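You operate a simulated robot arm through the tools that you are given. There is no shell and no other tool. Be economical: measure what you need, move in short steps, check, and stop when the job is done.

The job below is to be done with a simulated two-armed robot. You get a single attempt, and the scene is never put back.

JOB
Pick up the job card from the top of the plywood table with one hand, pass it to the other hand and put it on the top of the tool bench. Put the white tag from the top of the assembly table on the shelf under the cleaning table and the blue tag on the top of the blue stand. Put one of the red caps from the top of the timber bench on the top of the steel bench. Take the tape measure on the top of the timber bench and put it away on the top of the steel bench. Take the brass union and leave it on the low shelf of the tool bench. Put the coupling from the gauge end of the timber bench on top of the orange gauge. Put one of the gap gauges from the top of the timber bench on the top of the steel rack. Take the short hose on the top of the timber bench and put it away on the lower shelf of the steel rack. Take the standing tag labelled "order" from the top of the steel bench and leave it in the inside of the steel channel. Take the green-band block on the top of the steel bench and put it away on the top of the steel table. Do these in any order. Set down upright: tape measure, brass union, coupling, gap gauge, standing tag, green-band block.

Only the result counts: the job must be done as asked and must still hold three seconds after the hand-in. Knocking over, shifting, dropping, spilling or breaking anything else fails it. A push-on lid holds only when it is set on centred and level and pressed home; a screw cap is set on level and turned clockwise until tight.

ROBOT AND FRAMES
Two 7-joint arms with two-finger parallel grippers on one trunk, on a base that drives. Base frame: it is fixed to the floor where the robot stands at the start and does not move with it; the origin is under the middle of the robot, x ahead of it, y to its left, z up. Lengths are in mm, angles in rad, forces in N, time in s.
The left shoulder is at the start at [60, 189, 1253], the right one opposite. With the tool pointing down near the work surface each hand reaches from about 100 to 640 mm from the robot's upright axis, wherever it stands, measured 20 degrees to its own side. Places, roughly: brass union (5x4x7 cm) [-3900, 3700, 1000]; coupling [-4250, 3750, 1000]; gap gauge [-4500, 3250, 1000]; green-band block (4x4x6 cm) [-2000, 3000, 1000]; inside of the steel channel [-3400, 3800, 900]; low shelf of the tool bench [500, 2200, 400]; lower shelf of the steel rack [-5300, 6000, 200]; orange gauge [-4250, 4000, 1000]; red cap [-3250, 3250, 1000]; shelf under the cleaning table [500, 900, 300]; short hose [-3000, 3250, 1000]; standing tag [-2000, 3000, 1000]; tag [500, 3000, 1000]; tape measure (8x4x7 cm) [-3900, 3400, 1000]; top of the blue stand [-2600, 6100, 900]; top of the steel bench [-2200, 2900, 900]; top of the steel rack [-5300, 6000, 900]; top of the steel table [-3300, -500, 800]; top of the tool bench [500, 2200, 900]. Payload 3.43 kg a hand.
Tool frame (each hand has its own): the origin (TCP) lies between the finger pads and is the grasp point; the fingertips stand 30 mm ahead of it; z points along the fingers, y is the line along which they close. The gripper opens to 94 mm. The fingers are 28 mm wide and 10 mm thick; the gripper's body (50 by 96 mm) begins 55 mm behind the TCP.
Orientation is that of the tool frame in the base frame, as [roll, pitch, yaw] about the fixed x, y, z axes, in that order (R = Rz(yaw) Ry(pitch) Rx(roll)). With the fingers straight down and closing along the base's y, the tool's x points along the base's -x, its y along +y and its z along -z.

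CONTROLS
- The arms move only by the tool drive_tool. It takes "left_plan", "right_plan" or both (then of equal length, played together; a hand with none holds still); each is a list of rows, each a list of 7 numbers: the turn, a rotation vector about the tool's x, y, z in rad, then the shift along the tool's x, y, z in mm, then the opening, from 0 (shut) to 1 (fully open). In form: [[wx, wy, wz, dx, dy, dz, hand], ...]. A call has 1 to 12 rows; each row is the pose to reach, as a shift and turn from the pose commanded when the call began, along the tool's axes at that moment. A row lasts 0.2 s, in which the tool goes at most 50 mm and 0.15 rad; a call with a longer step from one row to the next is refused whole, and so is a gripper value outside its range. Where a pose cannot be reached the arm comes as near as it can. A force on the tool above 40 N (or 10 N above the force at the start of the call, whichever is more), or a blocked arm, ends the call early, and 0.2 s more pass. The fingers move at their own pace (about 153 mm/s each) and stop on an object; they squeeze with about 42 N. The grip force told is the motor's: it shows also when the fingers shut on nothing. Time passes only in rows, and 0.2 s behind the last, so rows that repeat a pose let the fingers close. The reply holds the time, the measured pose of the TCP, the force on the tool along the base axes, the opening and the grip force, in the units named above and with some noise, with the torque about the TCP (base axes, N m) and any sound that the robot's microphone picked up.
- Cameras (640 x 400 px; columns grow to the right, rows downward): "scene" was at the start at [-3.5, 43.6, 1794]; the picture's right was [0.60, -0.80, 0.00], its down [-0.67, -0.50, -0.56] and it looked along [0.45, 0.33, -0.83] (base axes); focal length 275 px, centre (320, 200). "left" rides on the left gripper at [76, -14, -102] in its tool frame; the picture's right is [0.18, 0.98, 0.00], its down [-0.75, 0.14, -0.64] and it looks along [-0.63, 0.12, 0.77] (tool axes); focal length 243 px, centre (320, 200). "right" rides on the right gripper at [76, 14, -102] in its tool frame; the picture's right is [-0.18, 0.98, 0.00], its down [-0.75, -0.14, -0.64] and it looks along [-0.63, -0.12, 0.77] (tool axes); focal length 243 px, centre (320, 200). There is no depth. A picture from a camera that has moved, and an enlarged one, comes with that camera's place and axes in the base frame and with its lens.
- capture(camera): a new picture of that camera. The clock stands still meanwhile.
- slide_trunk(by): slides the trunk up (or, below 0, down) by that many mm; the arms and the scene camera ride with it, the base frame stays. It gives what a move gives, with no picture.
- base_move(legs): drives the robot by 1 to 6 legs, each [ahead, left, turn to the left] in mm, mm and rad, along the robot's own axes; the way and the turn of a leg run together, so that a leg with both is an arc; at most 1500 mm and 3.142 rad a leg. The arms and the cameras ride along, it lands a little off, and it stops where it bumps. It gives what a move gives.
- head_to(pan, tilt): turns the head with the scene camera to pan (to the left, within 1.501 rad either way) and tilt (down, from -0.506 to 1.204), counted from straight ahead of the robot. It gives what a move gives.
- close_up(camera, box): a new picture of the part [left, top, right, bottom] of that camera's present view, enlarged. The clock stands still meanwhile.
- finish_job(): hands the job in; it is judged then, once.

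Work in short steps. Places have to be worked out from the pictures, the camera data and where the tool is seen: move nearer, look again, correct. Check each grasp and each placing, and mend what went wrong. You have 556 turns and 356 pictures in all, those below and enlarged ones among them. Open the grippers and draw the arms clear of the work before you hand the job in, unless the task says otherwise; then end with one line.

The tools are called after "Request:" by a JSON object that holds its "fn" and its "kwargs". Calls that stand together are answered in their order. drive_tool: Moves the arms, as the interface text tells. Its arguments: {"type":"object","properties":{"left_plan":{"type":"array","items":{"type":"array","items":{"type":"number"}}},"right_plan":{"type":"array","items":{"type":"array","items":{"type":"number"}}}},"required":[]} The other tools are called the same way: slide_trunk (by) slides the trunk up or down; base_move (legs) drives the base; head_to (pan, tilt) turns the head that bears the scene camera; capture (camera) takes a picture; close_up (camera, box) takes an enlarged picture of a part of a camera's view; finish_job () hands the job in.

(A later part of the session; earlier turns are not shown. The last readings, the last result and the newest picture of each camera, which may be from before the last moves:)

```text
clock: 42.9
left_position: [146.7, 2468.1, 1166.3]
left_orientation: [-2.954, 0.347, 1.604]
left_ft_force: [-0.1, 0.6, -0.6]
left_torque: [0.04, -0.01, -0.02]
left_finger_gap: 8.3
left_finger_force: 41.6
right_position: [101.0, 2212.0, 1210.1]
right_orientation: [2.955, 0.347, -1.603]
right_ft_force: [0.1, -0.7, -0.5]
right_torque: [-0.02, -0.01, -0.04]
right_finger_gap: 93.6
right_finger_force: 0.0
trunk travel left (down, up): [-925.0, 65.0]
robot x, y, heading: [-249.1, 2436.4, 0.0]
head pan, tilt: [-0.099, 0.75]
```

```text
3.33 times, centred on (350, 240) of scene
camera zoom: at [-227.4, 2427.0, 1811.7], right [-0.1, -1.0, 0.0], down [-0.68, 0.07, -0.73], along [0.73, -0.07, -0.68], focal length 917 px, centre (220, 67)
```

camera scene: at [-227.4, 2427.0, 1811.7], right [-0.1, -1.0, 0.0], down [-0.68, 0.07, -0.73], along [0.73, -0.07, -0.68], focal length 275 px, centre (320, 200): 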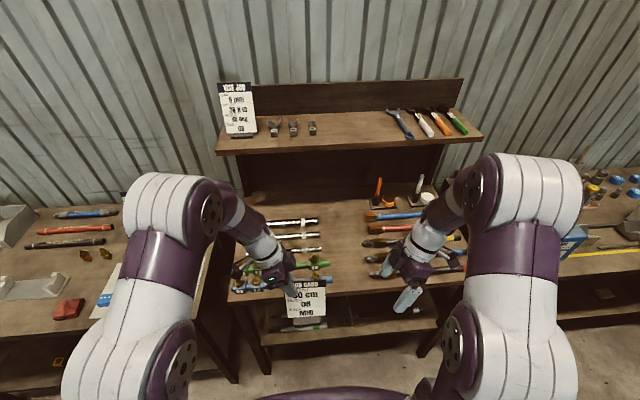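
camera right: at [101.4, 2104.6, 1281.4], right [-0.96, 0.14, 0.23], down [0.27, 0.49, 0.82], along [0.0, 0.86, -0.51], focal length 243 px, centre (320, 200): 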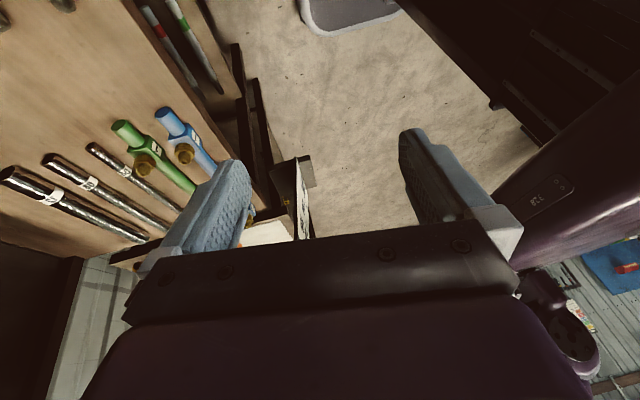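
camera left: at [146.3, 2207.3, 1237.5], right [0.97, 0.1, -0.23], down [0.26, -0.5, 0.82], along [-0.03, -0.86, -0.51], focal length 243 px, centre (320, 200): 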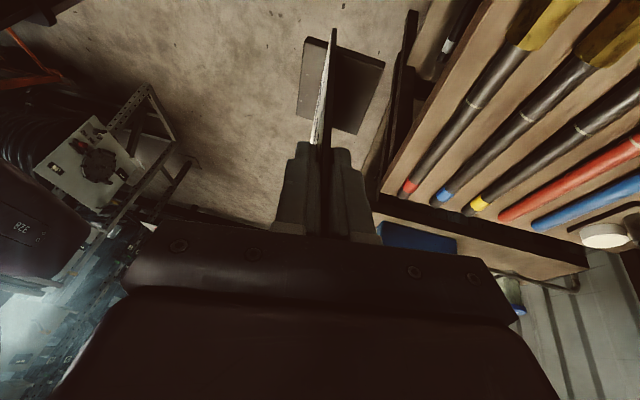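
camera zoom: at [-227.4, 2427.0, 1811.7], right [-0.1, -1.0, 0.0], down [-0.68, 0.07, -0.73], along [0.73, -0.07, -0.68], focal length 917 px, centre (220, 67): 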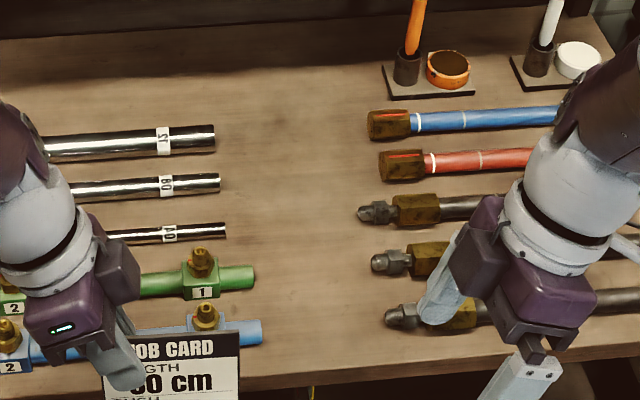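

The strip y≈2187–2351 is free. I aim the card's middle at y≈2268, x≈470: drive forward and right.

Request:
{"fn": "base_move", "kwargs": {"legs": [[0, -160, 0], [250, 0, 0]]}}

Request:
{"fn": "capture", "kwargs": {"camera": "scene"}}

Request:
{"fn": "capture", "kwargs": {"camera": "left"}}

```text
clock: 45.8
left_position: [390.0, 2310.3, 1166.5]
left_orientation: [-2.957, 0.348, 1.604]
left_ft_force: [0.1, 0.4, -0.9]
left_torque: [0.05, -0.03, 0.0]
left_finger_gap: 7.8
left_finger_force: 42.0
right_position: [345.5, 2052.4, 1211.8]
right_orientation: [2.957, 0.347, -1.603]
right_ft_force: [-0.8, -0.8, 0.5]
right_torque: [0.0, 0.01, 0.0]
right_finger_gap: 94.1
right_finger_force: 0.2
trunk travel left (down, up): [-925.0, 65.0]
robot x, y, heading: [-3.6, 2272.4, -0.004]
head pan, tilt: [-0.099, 0.75]
```

```text
320 pictures are left
camera scene: at [15.8, 2267.8, 1811.8], right [-0.1, -1.0, 0.0], down [-0.68, 0.07, -0.73], along [0.73, -0.07, -0.68], focal length 275 px, centre (320, 200)
```

scene: 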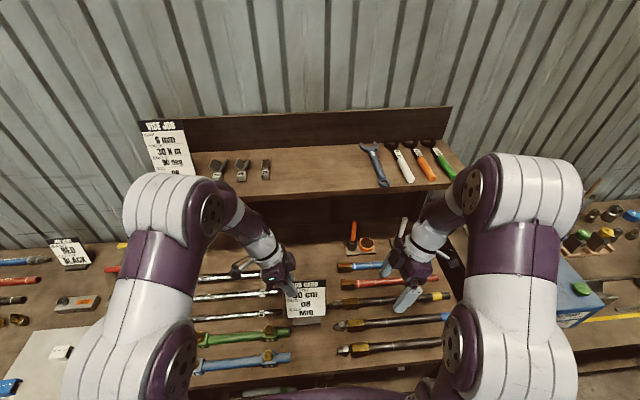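

```text
319 pictures are left
camera left: at [391.5, 2417.6, 1238.2], right [0.96, 0.14, -0.23], down [0.27, -0.49, 0.83], along [0.0, -0.86, -0.51], focal length 243 px, centre (320, 200)
```

left: 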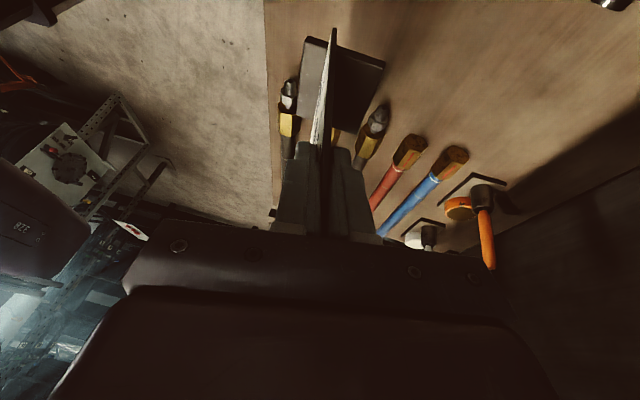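

I move forward 70 and lower most of the way, then look.

Request:
{"fn": "drive_tool", "kwargs": {"left_plan": [[0, 0, 0, -1, 34, -6, 0], [0, 0, 0, -2, 69, -12.6, 0], [0, 0, 0, 13, 77, 29, 0], [0, 0, 0, 28.5, 85, 70.5, 0]]}}

Request:
{"fn": "close_up", "kwargs": {"camera": "scene", "box": [220, 210, 400, 350]}}

Request:
{"fn": "capture", "kwargs": {"camera": "left"}}

```text
clock: 46.8
left_position: [463.6, 2309.9, 1076.5]
left_orientation: [-2.955, 0.347, 1.605]
left_ft_force: [-0.7, 0.4, -2.0]
left_torque: [0.11, -0.01, -0.02]
left_finger_gap: 7.8
left_finger_force: 41.5
right_position: [347.0, 2053.9, 1209.4]
right_orientation: [2.953, 0.346, -1.602]
right_ft_force: [0.0, 0.2, -0.1]
right_torque: [-0.01, 0.02, 0.03]
right_finger_gap: 94.0
right_finger_force: 0.1
trunk travel left (down, up): [-925.0, 65.0]
robot x, y, heading: [-4.1, 2276.3, 0.001]
head pan, tilt: [-0.099, 0.75]
```

```text
2.86 times, centred on (310, 280) of scene
camera zoom: at [19.1, 2268.4, 1811.8], right [-0.1, -1.0, 0.0], down [-0.68, 0.07, -0.73], along [0.73, -0.07, -0.68], focal length 786 px, centre (349, -29)
```

zoom: 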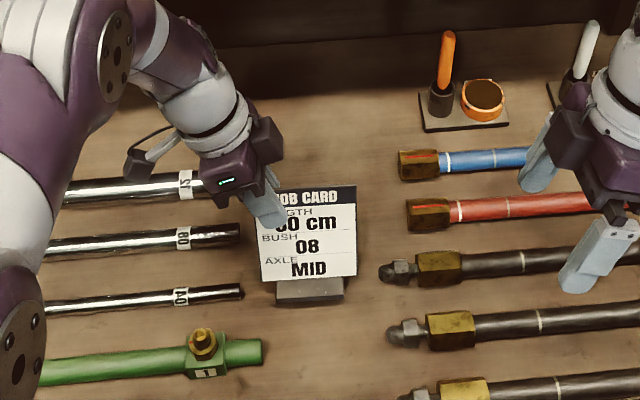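

```text
317 pictures are left
camera left: at [464.1, 2417.6, 1147.0], right [0.96, 0.14, -0.23], down [0.27, -0.49, 0.82], along [0.0, -0.86, -0.51], focal length 243 px, centre (320, 200)
```

left: 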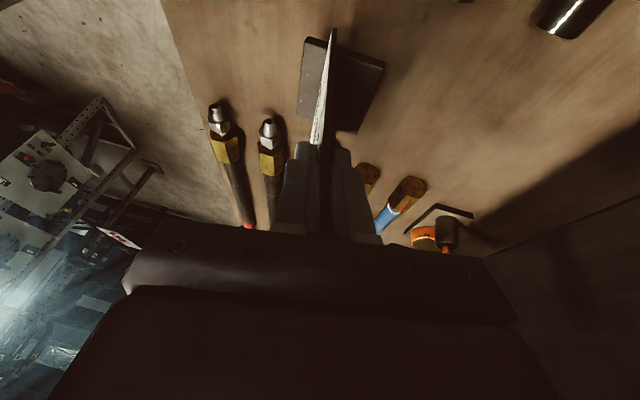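

Clear on all sides. I lower slowly toward contact.

Request:
{"fn": "drive_tool", "kwargs": {"left_plan": [[0, 0, 0, 4.8, 2.5, 12.9, 0], [0, 0, 0, 8.5, 4.5, 23, 0], [0, 0, 0, 9.5, 5, 25.8, 0], [0, 0, 0, 9.9, 5.2, 26.8, 0]]}}

```text
clock: 47.8
left_position: [462.9, 2309.6, 1046.4]
left_orientation: [-2.955, 0.348, 1.602]
left_ft_force: [0.0, 0.0, -1.9]
left_torque: [0.06, -0.01, -0.02]
left_finger_gap: 7.9
left_finger_force: 41.8
right_position: [346.9, 2053.2, 1210.7]
right_orientation: [2.954, 0.348, -1.604]
right_ft_force: [0.3, -0.4, 0.4]
right_torque: [0.02, 0.0, -0.02]
right_finger_gap: 94.0
right_finger_force: 0.1
trunk travel left (down, up): [-925.0, 65.0]
robot x, y, heading: [-1.7, 2277.4, 0.003]
head pan, tilt: [-0.099, 0.75]
```

No contact yet; lower in 1.5 mm steps.

Request:
{"fn": "drive_tool", "kwargs": {"left_plan": [[0, 0, 0, 0.5, 0.3, 1.4, 0], [0, 0, 0, 1.0, 0.5, 2.8, 0], [0, 0, 0, 1.2, 0.6, 3.4, 0]]}}

```text
clock: 48.5
left_position: [463.6, 2309.3, 1044.0]
left_orientation: [-2.955, 0.347, 1.603]
left_ft_force: [-0.6, 0.2, -2.0]
left_torque: [0.04, -0.03, 0.02]
left_finger_gap: 7.8
left_finger_force: 41.5
right_position: [346.4, 2053.1, 1210.8]
right_orientation: [2.954, 0.347, -1.602]
right_ft_force: [-0.7, -0.6, 0.4]
right_torque: [0.01, 0.0, -0.03]
right_finger_gap: 94.0
right_finger_force: 0.2
trunk travel left (down, up): [-925.0, 65.0]
robot x, y, heading: [-2.8, 2276.2, 0.001]
head pan, tilt: [-0.099, 0.75]
```

Request:
{"fn": "drive_tool", "kwargs": {"left_plan": [[0, 0, 0, 0.5, 0.3, 1.4, 0], [0, 0, 0, 1.0, 0.5, 2.8, 0], [0, 0, 0, 1.5, 0.8, 4.2, 0]]}}

Request:
{"fn": "capture", "kwargs": {"camera": "left"}}

```text
clock: 49.4
left_position: [463.9, 2310.3, 1042.0]
left_orientation: [-2.962, 0.351, 1.603]
left_ft_force: [8.0, 5.6, 32.2]
left_torque: [0.69, 0.41, -0.18]
left_finger_gap: 7.9
left_finger_force: 42.0
right_position: [344.3, 2055.1, 1211.0]
right_orientation: [2.957, 0.348, -1.602]
right_ft_force: [-0.2, 0.0, 0.2]
right_torque: [0.01, -0.02, -0.02]
right_finger_gap: 94.1
right_finger_force: 0.2
trunk travel left (down, up): [-925.0, 65.0]
robot x, y, heading: [-4.4, 2275.1, 0.001]
head pan, tilt: [-0.099, 0.75]
```

```text
316 pictures are left
camera left: at [463.8, 2418.2, 1113.7], right [0.96, 0.14, -0.23], down [0.27, -0.49, 0.83], along [0.01, -0.86, -0.51], focal length 243 px, centre (320, 200)
```

left: 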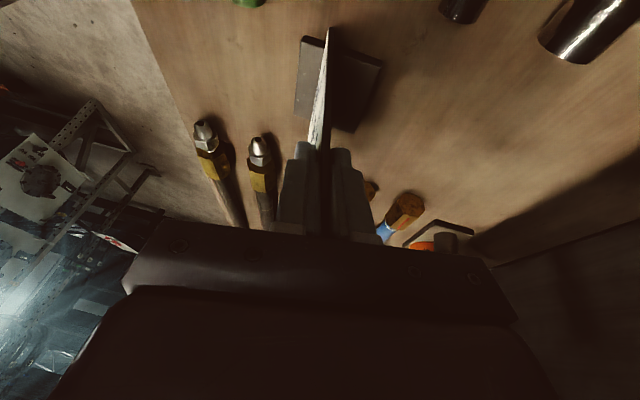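

Contact. I ease 1 mm back, open, and withdraw along the fingers.

Request:
{"fn": "drive_tool", "kwargs": {"left_plan": [[0, 0, 0, -0.4, -0.2, -1.2, 0], [0, 0, 0, -0.4, -0.2, -1.2, 0.3], [0, 0, 0, -0.4, -0.2, -1.2, 1], [0, 0, 0, -0.4, -0.2, -1.2, 1], [0, 0, 0, 0, 0, -35, 1], [0, 0, 0, 0, 0, -75, 1], [0, 0, 0, 10, -20, -115, 1], [0, 0, 0, 20, -60, -130, 1]]}}

Request:
{"fn": "close_up", "kwargs": {"camera": "scene", "box": [220, 210, 400, 350]}}

```text
clock: 51.1
left_position: [424.2, 2373.2, 1167.1]
left_orientation: [-2.957, 0.348, 1.603]
left_ft_force: [-0.1, -0.2, 0.2]
left_torque: [0.0, -0.04, 0.02]
left_finger_gap: 94.1
left_finger_force: 0.0
right_position: [343.2, 2054.5, 1211.2]
right_orientation: [2.956, 0.349, -1.602]
right_ft_force: [-1.2, -0.1, 1.1]
right_torque: [0.01, -0.01, -0.01]
right_finger_gap: 93.9
right_finger_force: 0.0
trunk travel left (down, up): [-925.0, 65.0]
robot x, y, heading: [-4.3, 2275.2, 0.001]
head pan, tilt: [-0.099, 0.75]
```

```text
2.86 times, centred on (310, 280) of scene
camera zoom: at [14.8, 2268.8, 1811.7], right [-0.1, -1.0, 0.0], down [-0.68, 0.07, -0.73], along [0.73, -0.07, -0.68], focal length 786 px, centre (349, -29)
```

zoom: 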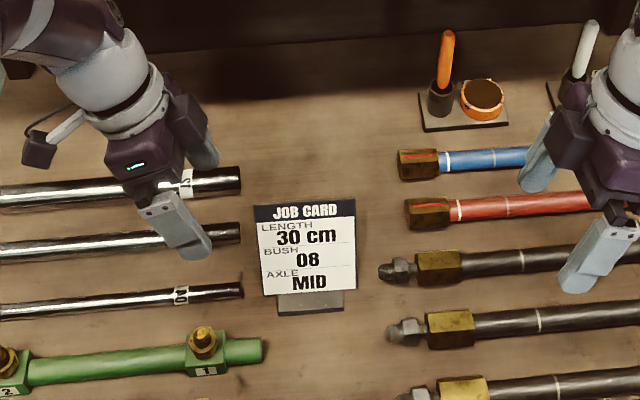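

Card is standing on the tool bench. Next the assembly table: back off, drive left, and look.

Request:
{"fn": "base_move", "kwargs": {"legs": [[-280, 0, 0], [0, 700, 0]]}}

Request:
{"fn": "head_to", "kwargs": {"pan": 0, "tilt": 0.75}}

Request:
{"fn": "capture", "kwargs": {"camera": "scene"}}

```text
clock: 56.6
left_position: [140.4, 3076.5, 1167.7]
left_orientation: [-2.954, 0.346, 1.606]
left_ft_force: [-0.1, -0.2, 0.0]
left_torque: [0.0, 0.0, 0.02]
left_finger_gap: 94.1
left_finger_force: 0.0
right_position: [58.4, 2756.1, 1210.4]
right_orientation: [2.955, 0.348, -1.602]
right_ft_force: [-0.2, 0.3, 0.7]
right_torque: [0.02, 0.01, 0.01]
right_finger_gap: 93.9
right_finger_force: 0.0
trunk travel left (down, up): [-925.0, 65.0]
robot x, y, heading: [-289.7, 2982.9, 0.004]
head pan, tilt: [-0.099, 0.75]
```

```text
clock: 57.3
left_position: [139.0, 3076.4, 1167.4]
left_orientation: [-2.957, 0.347, 1.606]
left_ft_force: [0.3, -0.6, 0.0]
left_torque: [0.01, 0.0, -0.01]
left_finger_gap: 94.0
left_finger_force: 0.0
right_position: [58.2, 2756.9, 1209.9]
right_orientation: [2.955, 0.347, -1.6]
right_ft_force: [0.5, 0.4, 0.3]
right_torque: [-0.05, 0.02, 0.04]
right_finger_gap: 94.1
right_finger_force: 0.2
trunk travel left (down, up): [-925.0, 65.0]
robot x, y, heading: [-295.3, 2979.7, -0.0]
head pan, tilt: [0.0, 0.75]
```

```text
314 pictures are left
camera scene: at [-268.7, 2980.5, 1811.7], right [0.0, -1.0, 0.0], down [-0.68, 0.0, -0.73], along [0.73, 0.0, -0.68], focal length 275 px, centre (320, 200)
```

scene: 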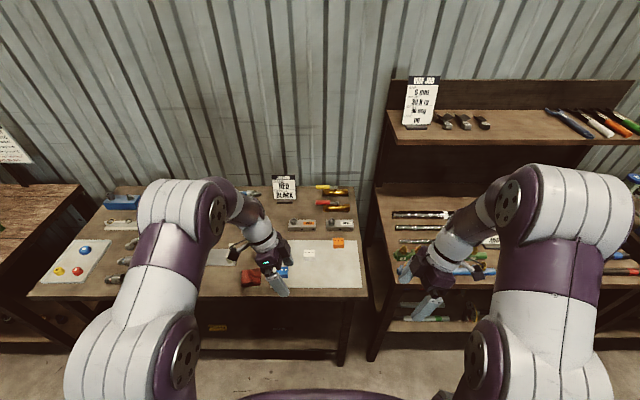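

I see the mat with white, orange and blue tags; enlarge.

Request:
{"fn": "close_up", "kwargs": {"camera": "scene", "box": [230, 180, 380, 300]}}

```text
3.33 times, centred on (305, 240) of scene
camera zoom: at [-268.7, 2980.5, 1811.7], right [0.0, -1.0, 0.0], down [-0.68, 0.0, -0.73], along [0.73, 0.0, -0.68], focal length 917 px, centre (370, 67)
```

zoom: 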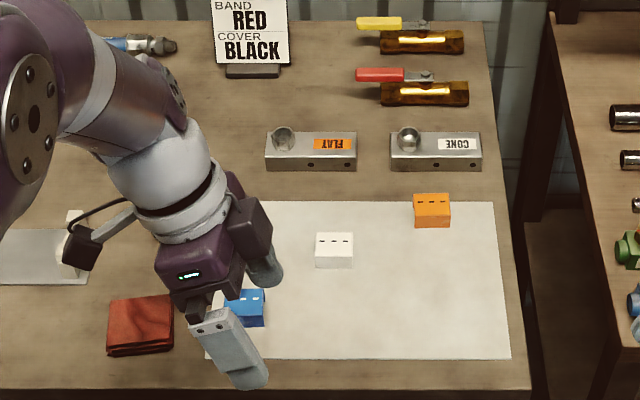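

White tag ≈[391,3025], blue ≈[311,3127]. I bring both hands back upright for grasping.

Request:
{"fn": "drive_tool", "kwargs": {"left_plan": [[-0.06, 0.11, 0, 0, 0, 0, 1], [-0.12, 0.23, 0, 0, 0, 0, 1], [-0.18, 0.35, 0, 0, 0, 0, 1]], "right_plan": [[0.06, 0.11, 0, 0, 0, 0, 1], [0.12, 0.23, 0, 0, 0, 0, 1], [0.18, 0.35, 0, 0, 0, 0, 1]]}}

Request:
{"fn": "drive_tool", "kwargs": {"left_plan": [[0, 0, -0.143, 0, 0, 0, 1], [0, 0, -0.286, 0, 0, 0, 1], [0, 0, -0.429, 0, 0, 0, 1], [0, 0, -0.572, 0, 0, 0, 1], [0, 0, -0.714, 0, 0, 0, 1], [0, 0, -0.857, 0, 0, 0, 1], [0, 0, -1.0, 0, 0, 0, 1], [0, 0, -1.143, 0, 0, 0, 1], [0, 0, -1.286, 0, 0, 0, 1], [0, 0, -1.429, 0, 0, 0, 1], [0, 0, -1.5708, 0, 0, 0, 1]], "right_plan": [[0, 0, 0.143, 0, 0, 0, 1], [0, 0, 0.286, 0, 0, 0, 1], [0, 0, 0.429, 0, 0, 0, 1], [0, 0, 0.572, 0, 0, 0, 1], [0, 0, 0.714, 0, 0, 0, 1], [0, 0, 0.857, 0, 0, 0, 1], [0, 0, 1.0, 0, 0, 0, 1], [0, 0, 1.143, 0, 0, 0, 1], [0, 0, 1.286, 0, 0, 0, 1], [0, 0, 1.429, 0, 0, 0, 1], [0, 0, 1.5708, 0, 0, 0, 1]]}}

Request:
{"fn": "base_move", "kwargs": {"legs": [[170, 0, 0]]}}

Request:
{"fn": "capture", "kwargs": {"camera": "left"}}

Request:
{"fn": "capture", "kwargs": {"camera": "right"}}

```text
clock: 58.1
left_position: [139.9, 3076.6, 1168.7]
left_orientation: [3.137, -0.003, 1.574]
left_ft_force: [-0.2, -0.1, -0.8]
left_torque: [0.02, -0.01, 0.0]
left_finger_gap: 94.1
left_finger_force: 0.0
right_position: [58.2, 2758.6, 1211.2]
right_orientation: [-3.138, -0.003, -1.569]
right_ft_force: [0.3, 0.9, -0.3]
right_torque: [-0.01, 0.02, -0.01]
right_finger_gap: 93.9
right_finger_force: 0.1
trunk travel left (down, up): [-925.0, 65.0]
robot x, y, heading: [-290.8, 2976.6, 0.005]
head pan, tilt: [0.0, 0.75]
```

```text
clock: 60.5
left_position: [138.7, 3076.8, 1167.6]
left_orientation: [3.141, 0.0, -3.139]
left_ft_force: [0.3, -0.2, 0.1]
left_torque: [0.03, 0.01, 0.02]
left_finger_gap: 94.1
left_finger_force: 0.0
right_position: [59.3, 2756.3, 1210.9]
right_orientation: [3.141, 0.002, 3.14]
right_ft_force: [0.1, -0.1, 0.5]
right_torque: [0.0, -0.02, -0.01]
right_finger_gap: 93.7
right_finger_force: 0.1
trunk travel left (down, up): [-925.0, 65.0]
robot x, y, heading: [-291.8, 2983.2, -0.0]
head pan, tilt: [0.0, 0.75]
```

```text
clock: 61.9
left_position: [305.3, 3077.2, 1168.3]
left_orientation: [3.141, 0.004, -3.139]
left_ft_force: [-0.7, 0.3, -0.6]
left_torque: [0.02, 0.0, 0.01]
left_finger_gap: 94.1
left_finger_force: 0.0
right_position: [226.6, 2757.1, 1211.4]
right_orientation: [-3.141, 0.005, -3.141]
right_ft_force: [0.2, -0.3, -0.3]
right_torque: [0.01, -0.01, -0.02]
right_finger_gap: 93.8
right_finger_force: 0.0
trunk travel left (down, up): [-925.0, 65.0]
robot x, y, heading: [-119.1, 2978.9, 0.01]
head pan, tilt: [0.0, 0.75]
```

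```text
312 pictures are left
camera left: at [228.8, 3064.0, 1270.1], right [-0.19, 0.98, 0.0], down [0.75, 0.14, 0.64], along [0.63, 0.12, -0.76], focal length 243 px, centre (320, 200)
```

left: 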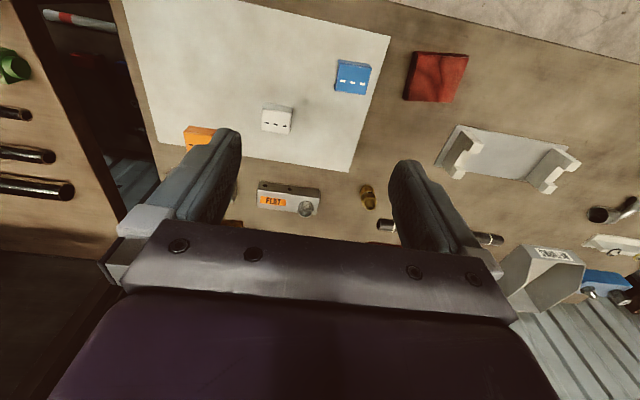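

```text
311 pictures are left
camera right: at [149.5, 2771.9, 1313.6], right [0.18, 0.98, 0.0], down [0.75, -0.14, 0.64], along [0.63, -0.12, -0.76], focal length 243 px, centre (320, 200)
```

right: 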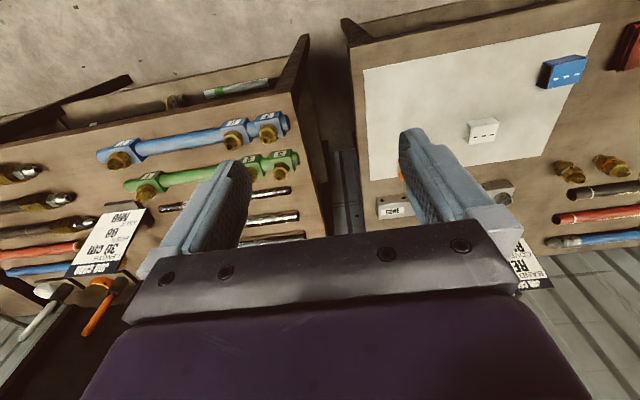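

Positions agree: white [392,3026], blue [309,3127]. A close-up shows the shape.

Request:
{"fn": "close_up", "kwargs": {"camera": "left", "box": [240, 40, 400, 150]}}

Request:
{"fn": "close_up", "kwargs": {"camera": "right", "box": [440, 40, 600, 150]}}

```text
3.64 times, centred on (320, 95) of left
camera zoom: at [228.8, 3064.0, 1270.1], right [-0.19, 0.98, 0.0], down [0.75, 0.14, 0.64], along [0.63, 0.12, -0.76], focal length 882 px, centre (320, 582)
```

zoom: 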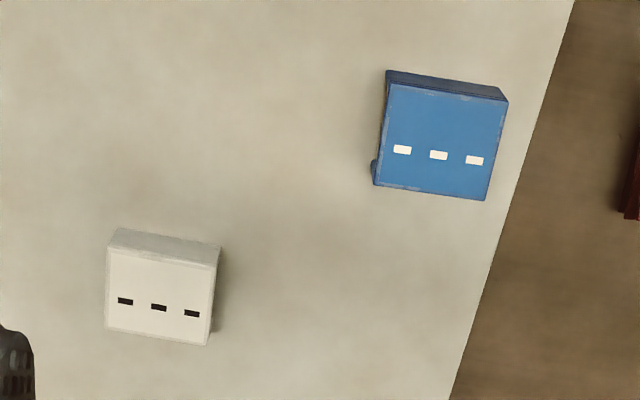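

```text
3.64 times, centred on (520, 95) of right
camera zoom: at [149.5, 2771.9, 1313.6], right [0.18, 0.98, 0.0], down [0.75, -0.14, 0.64], along [0.63, -0.12, -0.76], focal length 882 px, centre (-407, 582)
```

zoom: 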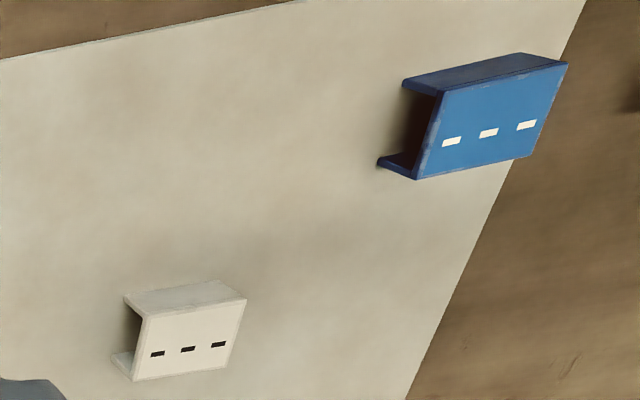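

The tags are small channel shapes about 48 mm wide across y. The left hand goes above the blue tag first.

Request:
{"fn": "drive_tool", "kwargs": {"left_plan": [[0, 0, 0, -2, 25, 40, 1], [0, 0, 0, -4, 50, 80, 1], [0, 0, 0, -4, 50, 125, 1], [0, 0, 0, -4, 50, 170, 1]]}}

Request:
{"fn": "capture", "kwargs": {"camera": "left"}}

```text
clock: 62.9
left_position: [310.8, 3128.3, 995.8]
left_orientation: [3.141, 0.0, -3.139]
left_ft_force: [0.1, -0.4, -0.4]
left_torque: [0.01, -0.01, 0.02]
left_finger_gap: 93.9
left_finger_force: 0.1
right_position: [231.3, 2757.9, 1209.8]
right_orientation: [3.141, 0.0, -3.14]
right_ft_force: [0.2, -0.9, -0.1]
right_torque: [-0.01, 0.04, 0.0]
right_finger_gap: 94.1
right_finger_force: 0.1
trunk travel left (down, up): [-925.0, 65.0]
robot x, y, heading: [-120.0, 2979.6, 0.004]
head pan, tilt: [0.0, 0.75]
```

```text
308 pictures are left
camera left: at [233.9, 3114.6, 1097.4], right [-0.19, 0.98, 0.0], down [0.75, 0.14, 0.64], along [0.63, 0.12, -0.77], focal length 243 px, centre (320, 200)
```

left: 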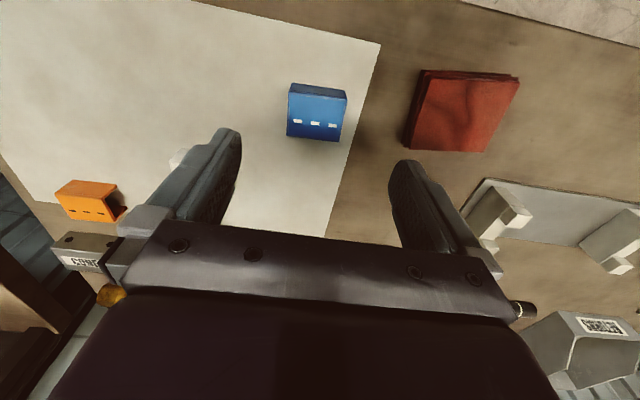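

The tag lies under the hand at ≈[306,3126]. I descend and close.

Request:
{"fn": "drive_tool", "kwargs": {"left_plan": [[0, 0, 0, 4, -2, 40, 1], [0, 0, 0, 4, -2, 65, 1], [0, 0, 0, 4, -2, 77, 1], [0, 0, 0, 4, -2, 77, 0], [0, 0, 0, 4, -2, 77, 0], [0, 0, 0, 4, -2, 77, 0]]}}

Request:
{"fn": "capture", "kwargs": {"camera": "left"}}

```text
clock: 64.3
left_position: [308.8, 3126.2, 920.8]
left_orientation: [3.14, 0.001, -3.139]
left_ft_force: [-1.0, -0.1, 2.2]
left_torque: [0.03, 0.01, 0.02]
left_finger_gap: 42.9
left_finger_force: 41.9
right_position: [229.0, 2758.6, 1210.9]
right_orientation: [-3.141, 0.002, -3.139]
right_ft_force: [0.6, -0.2, -0.6]
right_torque: [-0.01, 0.02, 0.01]
right_finger_gap: 94.0
right_finger_force: 0.0
trunk travel left (down, up): [-925.0, 65.0]
robot x, y, heading: [-121.3, 2977.7, 0.002]
head pan, tilt: [0.0, 0.75]
```

```text
307 pictures are left
camera left: at [231.5, 3112.9, 1022.7], right [-0.19, 0.98, 0.0], down [0.75, 0.14, 0.64], along [0.63, 0.12, -0.77], focal length 243 px, centre (320, 200)
```

left: 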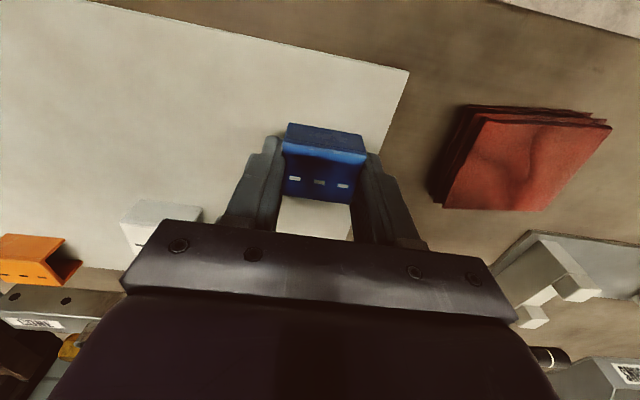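

Blue tag gripped (42.9 mm). I lift it and move the left hand aside, while the right hand comes over the white tag.

Request:
{"fn": "drive_tool", "kwargs": {"left_plan": [[0, 0, 0, 0, 0, -45, 0], [0, 0, 0, 0, 0, -90, 0], [0, 0, 0, 0, 10, -135, 0], [0, 0, 0, 10, 40, -170, 0], [0, 0, 0, 20, 80, -190, 0], [0, 0, 0, 30, 120, -200, 0], [0, 0, 0, 40, 160, -200, 0], [0, 0, 0, 40, 180, -200, 0]], "right_plan": [[0, 0, 0, 0, 0, 0, 1], [0, 0, 0, 0, 0, 0, 1], [0, 0, 0, 0, 0, 0, 1], [0, 0, 0, -30, 35, 0, 1], [0, 0, 0, -60, 70, 10, 1], [0, 0, 0, -90, 105, 20, 1], [0, 0, 0, -110, 145, 30, 1], [0, 0, 0, -130, 185, 40, 1]]}}

Request:
{"fn": "drive_tool", "kwargs": {"right_plan": [[0, 0, 0, -15, 40, 20, 1], [0, 0, 0, -25, 80, 40, 1], [0, 0, 0, -27, 85, 85, 1], [0, 0, 0, -27, 85, 130, 1], [0, 0, 0, -27, 85, 170, 1]]}}

Request:
{"fn": "capture", "kwargs": {"camera": "right"}}

```text
clock: 66.1
left_position: [270.7, 3306.1, 1118.5]
left_orientation: [-3.14, -0.002, -3.141]
left_ft_force: [0.3, 0.5, 0.7]
left_torque: [-0.05, -0.04, -0.01]
left_finger_gap: 43.1
left_finger_force: 42.2
right_position: [361.6, 2943.3, 1169.1]
right_orientation: [-3.14, 0.001, -3.139]
right_ft_force: [0.7, 0.2, 0.0]
right_torque: [-0.05, 0.0, -0.02]
right_finger_gap: 94.3
right_finger_force: 0.0
trunk travel left (down, up): [-925.0, 65.0]
robot x, y, heading: [-120.7, 2976.6, 0.003]
head pan, tilt: [0.0, 0.75]
```

```text
clock: 67.3
left_position: [269.4, 3307.1, 1119.7]
left_orientation: [-3.141, -0.001, -3.14]
left_ft_force: [0.3, 1.3, 0.4]
left_torque: [-0.03, 0.0, 0.01]
left_finger_gap: 43.0
left_finger_force: 41.8
right_position: [386.5, 3027.1, 1000.3]
right_orientation: [-3.141, 0.002, -3.141]
right_ft_force: [0.7, -0.2, -0.7]
right_torque: [-0.01, 0.0, 0.01]
right_finger_gap: 94.0
right_finger_force: 0.1
trunk travel left (down, up): [-925.0, 65.0]
robot x, y, heading: [-117.6, 2983.7, -0.001]
head pan, tilt: [0.0, 0.75]
```

```text
306 pictures are left
camera right: at [309.2, 3040.9, 1102.3], right [0.18, 0.98, 0.0], down [0.75, -0.14, 0.64], along [0.63, -0.12, -0.77], focal length 243 px, centre (320, 200)
```

right: 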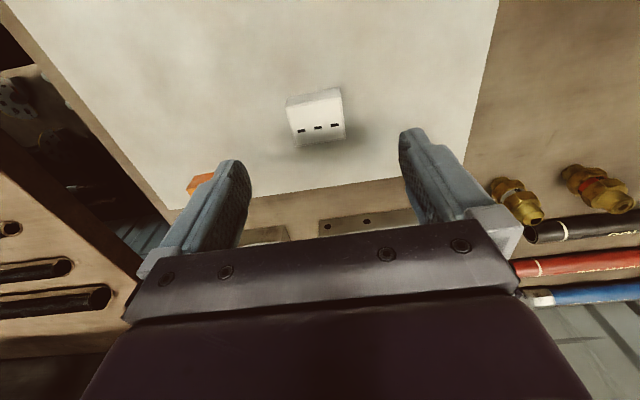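

White tag at ≈[386,3024], under the right hand. Descend and close.

Request:
{"fn": "drive_tool", "kwargs": {"right_plan": [[0, 0, 0, 1, -3, 40, 1], [0, 0, 0, 1, -3, 68, 1], [0, 0, 0, 1, -3, 80, 1], [0, 0, 0, 1, -3, 80, 0], [0, 0, 0, 1, -3, 80, 0], [0, 0, 0, 1, -3, 80, 0], [0, 0, 0, 1, -3, 40, 0], [0, 0, 0, 1, -3, 0, 0], [0, 0, 0, 1, -13, -40, 0], [0, 0, 0, 1, -33, -80, 0]]}}

Request:
{"fn": "capture", "kwargs": {"camera": "right"}}

```text
clock: 69.5
left_position: [269.2, 3304.1, 1121.9]
left_orientation: [3.141, 0.002, -3.138]
left_ft_force: [-0.4, 0.1, 0.0]
left_torque: [0.03, -0.04, 0.01]
left_finger_gap: 43.1
left_finger_force: 42.1
right_position: [387.5, 2991.7, 1083.6]
right_orientation: [-3.141, 0.0, -3.141]
right_ft_force: [0.3, 0.0, 0.3]
right_torque: [0.02, -0.03, -0.04]
right_finger_gap: 43.2
right_finger_force: 41.9
trunk travel left (down, up): [-925.0, 65.0]
robot x, y, heading: [-123.9, 2979.2, 0.008]
head pan, tilt: [0.0, 0.75]
```

```text
305 pictures are left
camera right: at [309.6, 3005.3, 1185.2], right [0.18, 0.98, 0.0], down [0.75, -0.14, 0.64], along [0.63, -0.12, -0.77], focal length 243 px, centre (320, 200)
```

right: 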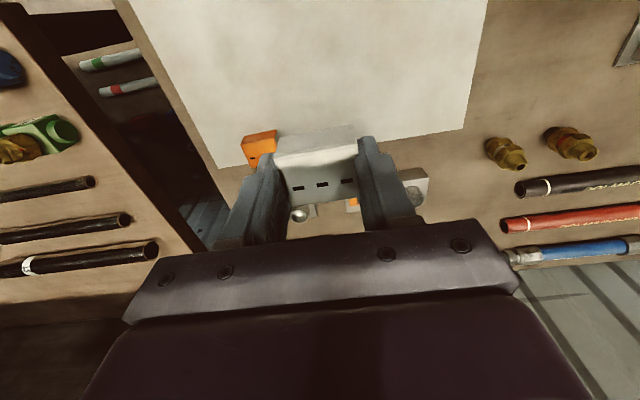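

Both tags held. I back off and drive right to the cleaning table.

Request:
{"fn": "base_move", "kwargs": {"legs": [[-350, 0, 0], [0, -1100, 0], [0, -950, 0]]}}

Request:
{"fn": "head_to", "kwargs": {"pan": 0, "tilt": 0.95}}

Request:
{"fn": "capture", "kwargs": {"camera": "scene"}}

```text
clock: 81.5
left_position: [-84.7, 1286.7, 1118.2]
left_orientation: [-3.141, 0.001, -3.128]
left_ft_force: [0.0, 0.3, -0.4]
left_torque: [-0.02, -0.02, 0.02]
left_finger_gap: 42.7
left_finger_force: 42.0
right_position: [38.1, 974.3, 1082.6]
right_orientation: [-3.141, 0.002, -3.127]
right_ft_force: [-0.8, 0.7, 0.3]
right_torque: [0.0, -0.02, -0.01]
right_finger_gap: 43.0
right_finger_force: 42.6
trunk travel left (down, up): [-925.0, 65.0]
robot x, y, heading: [-469.2, 957.6, 0.016]
head pan, tilt: [0.0, 0.75]
```

```text
clock: 82.2
left_position: [-83.9, 1286.4, 1119.6]
left_orientation: [3.14, 0.002, -3.13]
left_ft_force: [-0.6, -0.1, 0.0]
left_torque: [0.03, -0.03, -0.02]
left_finger_gap: 42.7
left_finger_force: 41.7
right_position: [38.8, 974.5, 1082.4]
right_orientation: [3.141, 0.0, -3.128]
right_ft_force: [-0.2, 0.1, 0.1]
right_torque: [0.01, -0.02, 0.02]
right_finger_gap: 43.2
right_finger_force: 41.7
trunk travel left (down, up): [-925.0, 65.0]
robot x, y, heading: [-472.2, 956.4, 0.013]
head pan, tilt: [0.0, 0.949]
```

```text
304 pictures are left
camera scene: at [-458.8, 957.2, 1796.2], right [0.01, -1.0, 0.0], down [-0.81, -0.01, -0.58], along [0.58, 0.01, -0.81], focal length 275 px, centre (320, 200)
```

scene: 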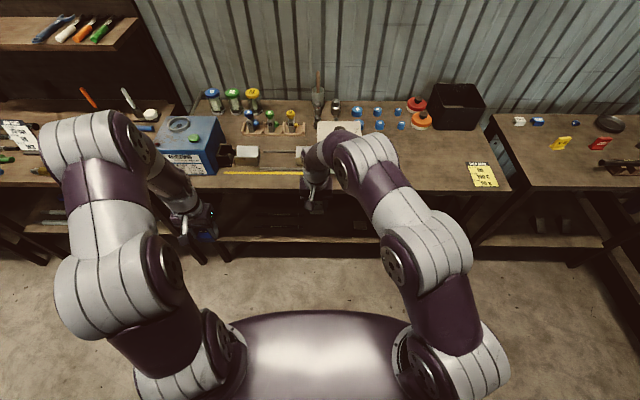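

I lower the trunk to see the shelf beneath the cleaning table.

Request:
{"fn": "slide_trunk", "kwargs": {"by": -550}}

Request:
{"fn": "head_to", "kwargs": {"pan": 0, "tilt": 0.75}}

Request:
{"fn": "capture", "kwargs": {"camera": "scene"}}

Request:
{"fn": "capture", "kwargs": {"camera": "right"}}

```text
refused: -550 is not a number from -400 to 400
```

```text
clock: 83.0
left_position: [-85.0, 1287.2, 1119.7]
left_orientation: [-3.141, -0.001, -3.129]
left_ft_force: [0.1, -0.3, 0.1]
left_torque: [0.03, 0.0, -0.04]
left_finger_gap: 42.8
left_finger_force: 42.3
right_position: [38.3, 975.3, 1082.7]
right_orientation: [3.141, 0.001, -3.128]
right_ft_force: [-0.3, -0.1, -0.8]
right_torque: [0.02, -0.01, -0.01]
right_finger_gap: 42.8
right_finger_force: 41.9
trunk travel left (down, up): [-925.0, 65.0]
robot x, y, heading: [-474.2, 955.8, 0.013]
head pan, tilt: [0.0, 0.75]
```

```text
303 pictures are left
camera scene: at [-448.7, 957.7, 1811.7], right [0.01, -1.0, 0.0], down [-0.68, -0.01, -0.73], along [0.73, 0.01, -0.68], focal length 275 px, centre (320, 200)
```

scene: 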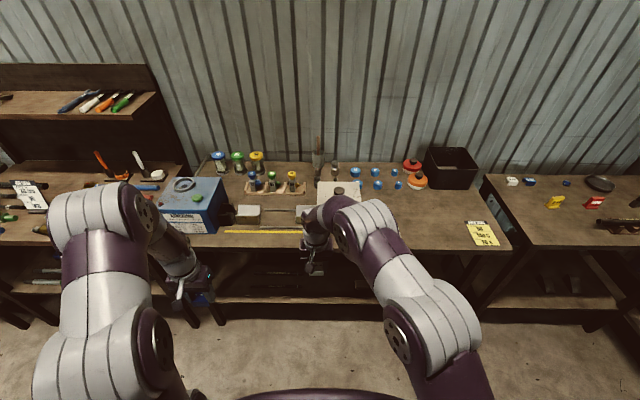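

```text
302 pictures are left
camera right: at [-39.4, 987.7, 1184.8], right [0.17, 0.99, 0.0], down [0.75, -0.13, 0.64], along [0.63, -0.11, -0.77], focal length 243 px, centre (320, 200)
```

right: 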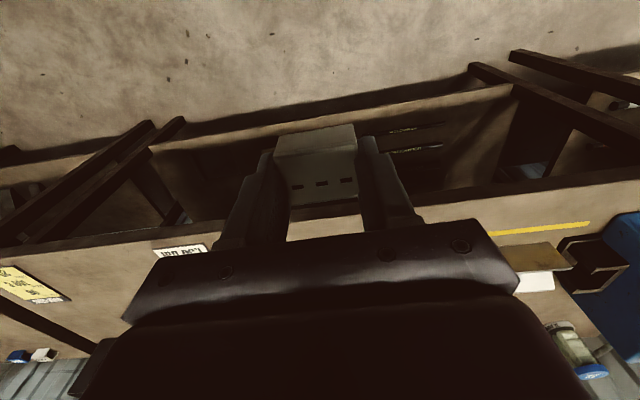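

Trunk steps are limited to 400; I lower in two goes.

Request:
{"fn": "slide_trunk", "kwargs": {"by": -400}}

Request:
{"fn": "slide_trunk", "kwargs": {"by": -200}}

Request:
{"fn": "capture", "kwargs": {"camera": "scene"}}

Request:
{"fn": "capture", "kwargs": {"camera": "right"}}

```text
clock: 86.8
left_position: [-83.3, 1286.1, 720.4]
left_orientation: [-3.141, -0.001, -3.128]
left_ft_force: [-0.6, 0.1, 0.5]
left_torque: [-0.03, -0.01, 0.01]
left_finger_gap: 42.9
left_finger_force: 42.8
right_position: [38.0, 974.1, 682.1]
right_orientation: [-3.141, 0.0, -3.128]
right_ft_force: [-0.9, -0.3, -0.2]
right_torque: [0.01, -0.02, -0.01]
right_finger_gap: 42.8
right_finger_force: 42.3
trunk travel left (down, up): [-525.0, 465.0]
robot x, y, heading: [-471.1, 956.4, 0.013]
head pan, tilt: [0.0, 0.75]
```

```text
clock: 89.0
left_position: [-84.6, 1286.5, 519.7]
left_orientation: [-3.141, 0.001, -3.129]
left_ft_force: [0.1, -0.1, 0.5]
left_torque: [0.02, -0.01, 0.0]
left_finger_gap: 42.9
left_finger_force: 42.1
right_position: [39.2, 973.7, 482.3]
right_orientation: [3.141, 0.002, -3.129]
right_ft_force: [0.0, -0.4, -0.2]
right_torque: [0.0, 0.04, -0.01]
right_finger_gap: 42.9
right_finger_force: 42.0
trunk travel left (down, up): [-325.0, 665.0]
robot x, y, heading: [-474.7, 954.2, 0.014]
head pan, tilt: [0.0, 0.75]
```

```text
301 pictures are left
camera scene: at [-448.9, 957.7, 1211.8], right [0.01, -1.0, 0.0], down [-0.68, -0.01, -0.73], along [0.73, 0.01, -0.68], focal length 275 px, centre (320, 200)
```

scene: 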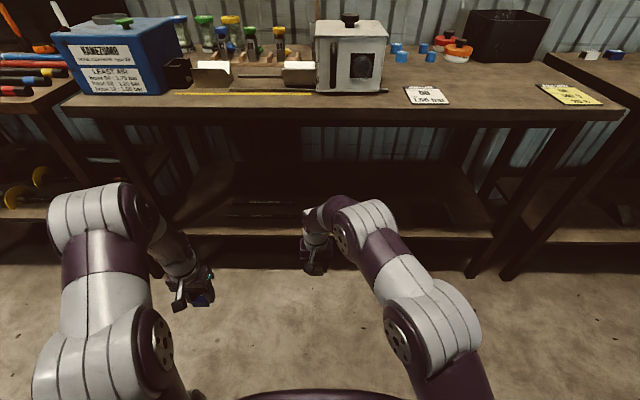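

```text
300 pictures are left
camera right: at [-39.5, 987.7, 584.9], right [0.17, 0.99, 0.0], down [0.75, -0.13, 0.64], along [0.63, -0.11, -0.77], focal length 243 px, centre (320, 200)
```

right: 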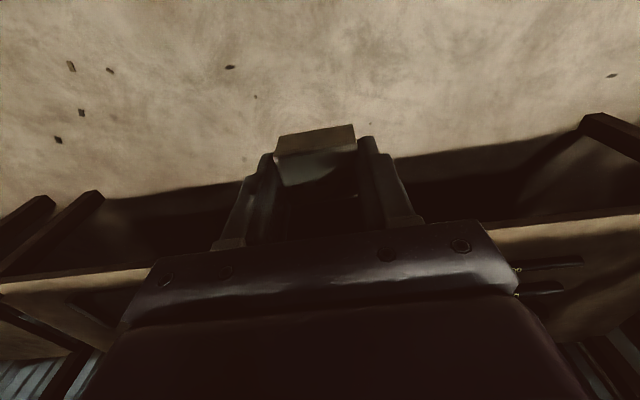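

The shelf's front edge is near x≈300, z≈300. I enlarge it for free room.

Request:
{"fn": "close_up", "kwargs": {"camera": "scene", "box": [180, 110, 500, 280]}}

```text
2.00 times, centred on (340, 195) of scene
camera zoom: at [-448.9, 957.7, 1211.8], right [0.01, -1.0, 0.0], down [-0.68, -0.01, -0.73], along [0.73, 0.01, -0.68], focal length 550 px, centre (280, 210)
```

zoom: 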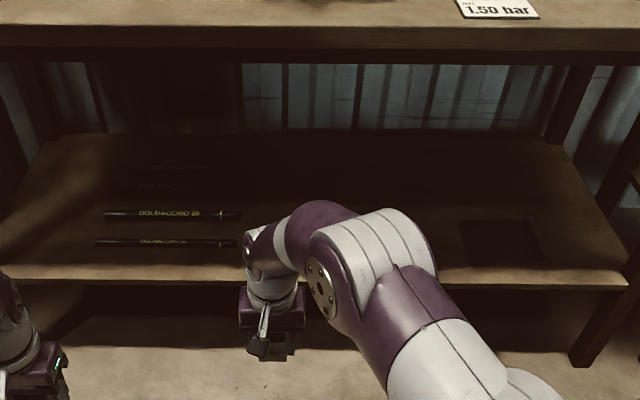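

Free room around y≈800–1000. I tilt the right hand 0.6 rad forward and lower it a bit before reaching in.

Request:
{"fn": "drive_tool", "kwargs": {"right_plan": [[0, -0.15, 0, 0, 0, 15, 0], [0, -0.3, 0, 0, 0, 30, 0], [0, -0.45, 0, 0, 0, 45, 0], [0, -0.6, 0, 0, 0, 60, 0]]}}

Request:
{"fn": "base_move", "kwargs": {"legs": [[0, -80, 0], [200, 0, 0]]}}

Request:
{"fn": "capture", "kwargs": {"camera": "scene"}}

Request:
{"fn": "capture", "kwargs": {"camera": "right"}}

```text
clock: 90.0
left_position: [-84.1, 1285.5, 518.6]
left_orientation: [-3.142, 0.001, -3.128]
left_ft_force: [0.2, 0.7, 0.9]
left_torque: [-0.04, 0.0, 0.0]
left_finger_gap: 42.9
left_finger_force: 42.0
right_position: [39.3, 974.5, 423.1]
right_orientation: [3.139, 0.604, -3.131]
right_ft_force: [-0.4, 0.4, 0.6]
right_torque: [0.01, 0.02, 0.0]
right_finger_gap: 42.5
right_finger_force: 42.1
trunk travel left (down, up): [-325.0, 665.0]
robot x, y, heading: [-467.5, 956.1, 0.016]
head pan, tilt: [0.0, 0.75]
```

```text
clock: 92.2
left_position: [119.5, 1211.4, 519.2]
left_orientation: [-3.141, 0.001, -3.127]
left_ft_force: [0.6, -0.9, 0.0]
left_torque: [-0.01, 0.01, -0.03]
left_finger_gap: 42.9
left_finger_force: 42.6
right_position: [243.3, 899.8, 422.5]
right_orientation: [3.141, 0.6, -3.129]
right_ft_force: [-0.2, 0.2, -0.9]
right_torque: [0.05, 0.01, 0.01]
right_finger_gap: 42.7
right_finger_force: 41.8
trunk travel left (down, up): [-325.0, 665.0]
robot x, y, heading: [-264.9, 877.9, 0.013]
head pan, tilt: [0.0, 0.75]
```

```text
298 pictures are left
camera scene: at [-243.5, 883.3, 1211.7], right [0.01, -1.0, 0.0], down [-0.68, -0.01, -0.73], along [0.73, 0.01, -0.68], focal length 275 px, centre (320, 200)
```

scene: 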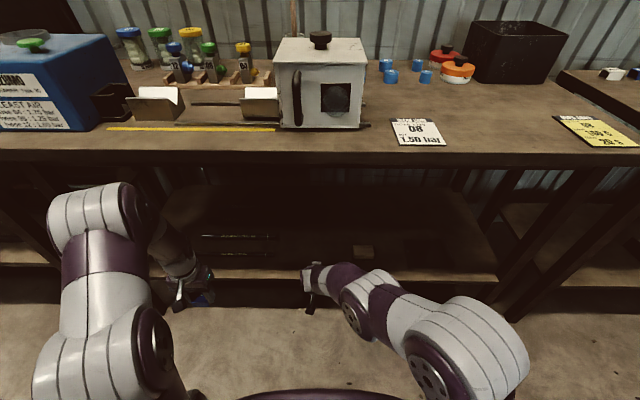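

```text
297 pictures are left
camera right: at [121.9, 912.1, 463.2], right [0.14, 0.98, 0.1], down [0.26, -0.14, 0.96], along [0.96, -0.1, -0.28], focal length 243 px, centre (320, 200)
```

right: 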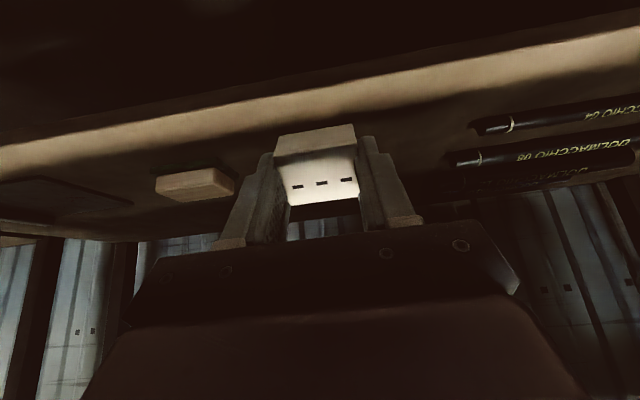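

A wooden block at about [477,670] and hoses beyond y≈1150 are on the shelf; y≈900, x≈400 is free, shelf z≈315. I drive 90 mm nearer.

Request:
{"fn": "base_move", "kwargs": {"legs": [[90, 0, 0]]}}

Request:
{"fn": "capture", "kwargs": {"camera": "scene"}}

Request:
{"fn": "capture", "kwargs": {"camera": "right"}}

```text
clock: 93.3
left_position: [209.8, 1212.8, 519.4]
left_orientation: [-3.141, 0.0, -3.127]
left_ft_force: [-0.5, 1.2, -0.5]
left_torque: [0.04, 0.0, 0.03]
left_finger_gap: 43.1
left_finger_force: 41.9
right_position: [334.2, 900.9, 422.2]
right_orientation: [3.141, 0.601, -3.128]
right_ft_force: [-0.3, -0.5, -0.4]
right_torque: [0.02, 0.02, -0.04]
right_finger_gap: 42.8
right_finger_force: 41.9
trunk travel left (down, up): [-325.0, 665.0]
robot x, y, heading: [-176.4, 883.0, 0.007]
head pan, tilt: [0.0, 0.75]
```

```text
296 pictures are left
camera scene: at [-153.6, 884.7, 1211.7], right [0.01, -1.0, 0.0], down [-0.68, -0.01, -0.73], along [0.73, 0.01, -0.68], focal length 275 px, centre (320, 200)
```

scene: 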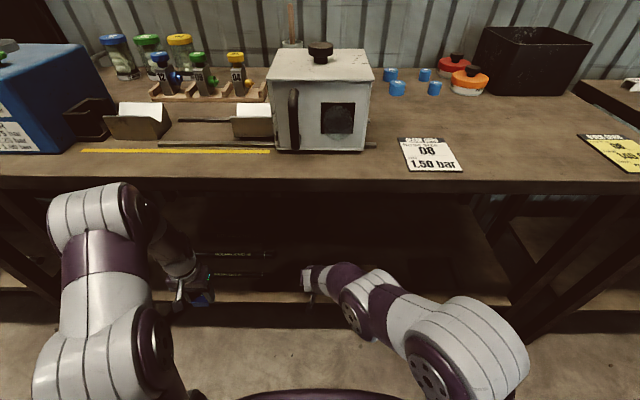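

```text
295 pictures are left
camera right: at [211.7, 913.3, 463.1], right [0.14, 0.98, 0.1], down [0.26, -0.14, 0.96], along [0.96, -0.11, -0.28], focal length 243 px, centre (320, 200)
```

right: 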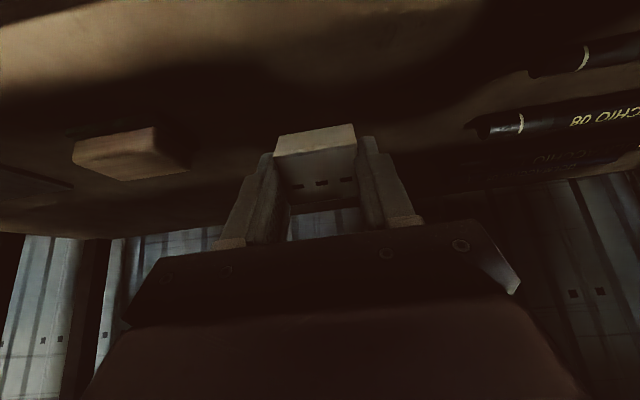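

Extend the arm in and lower toward the shelf.

Request:
{"fn": "drive_tool", "kwargs": {"right_plan": [[0, 0, 0, -25, 0, 17, 0], [0, 0, 0, -50, 0, 34, 0], [0, 0, 0, -41, 0, 55, 0], [0, 0, 0, -32, 0, 77, 0]]}}

Request:
{"fn": "capture", "kwargs": {"camera": "right"}}

```text
clock: 94.3
left_position: [209.2, 1213.3, 520.2]
left_orientation: [-3.141, -0.001, -3.128]
left_ft_force: [0.2, -0.5, 0.3]
left_torque: [0.01, 0.02, 0.02]
left_finger_gap: 42.9
left_finger_force: 42.0
right_position: [403.8, 902.5, 376.5]
right_orientation: [-3.141, 0.603, -3.127]
right_ft_force: [0.0, 1.1, -0.5]
right_torque: [-0.02, -0.03, 0.03]
right_finger_gap: 43.0
right_finger_force: 42.0
trunk travel left (down, up): [-325.0, 665.0]
robot x, y, heading: [-173.6, 882.2, 0.012]
head pan, tilt: [0.0, 0.75]
```

```text
294 pictures are left
camera right: at [282.0, 914.9, 417.9], right [0.14, 0.98, 0.1], down [0.26, -0.14, 0.96], along [0.96, -0.1, -0.27], focal length 243 px, centre (320, 200)
```

right: 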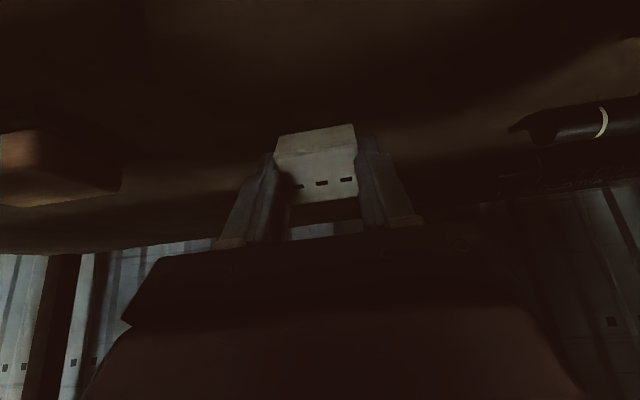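

Lower straight down in small steps watching force.

Request:
{"fn": "drive_tool", "kwargs": {"right_plan": [[0, 0, 0, 2.3, 0, 3.3, 0], [0, 0, 0, 4.5, 0, 6.6, 0], [0, 0, 0, 6.8, 0, 9.9, 0], [0, 0, 0, 9, 0, 13.2, 0]]}}

```text
clock: 95.3
left_position: [209.1, 1212.4, 519.3]
left_orientation: [3.14, 0.0, -3.128]
left_ft_force: [-0.7, -0.7, -0.1]
left_torque: [-0.01, 0.01, -0.02]
left_finger_gap: 43.0
left_finger_force: 42.2
right_position: [403.0, 901.8, 361.4]
right_orientation: [-3.141, 0.601, -3.127]
right_ft_force: [-0.5, 0.6, 0.1]
right_torque: [0.01, 0.02, -0.01]
right_finger_gap: 42.9
right_finger_force: 41.7
trunk travel left (down, up): [-325.0, 665.0]
robot x, y, heading: [-177.5, 882.2, 0.014]
head pan, tilt: [0.0, 0.75]
```

Request:
{"fn": "drive_tool", "kwargs": {"right_plan": [[0, 0, 0, 1.7, 0, 2.5, 0], [0, 0, 0, 3.4, 0, 5, 0], [0, 0, 0, 5.1, 0, 7.4, 0], [0, 0, 0, 6.8, 0, 9.9, 0]]}}

```text
clock: 96.2
left_position: [207.7, 1212.2, 521.3]
left_orientation: [-3.14, 0.0, -3.129]
left_ft_force: [0.5, -0.6, -0.5]
left_torque: [0.02, 0.04, -0.01]
left_finger_gap: 42.8
left_finger_force: 41.5
right_position: [408.2, 902.5, 359.0]
right_orientation: [3.138, 0.614, -3.131]
right_ft_force: [-4.8, -2.1, 17.3]
right_torque: [-0.15, 0.07, 0.01]
right_finger_gap: 43.1
right_finger_force: 42.4
trunk travel left (down, up): [-325.0, 665.0]
robot x, y, heading: [-177.1, 882.3, 0.014]
head pan, tilt: [0.0, 0.75]
stopped in row 4 (right hand): the force on the tool passed its limit (the readings are from after the stop); the commanded pose is now the measured one
```

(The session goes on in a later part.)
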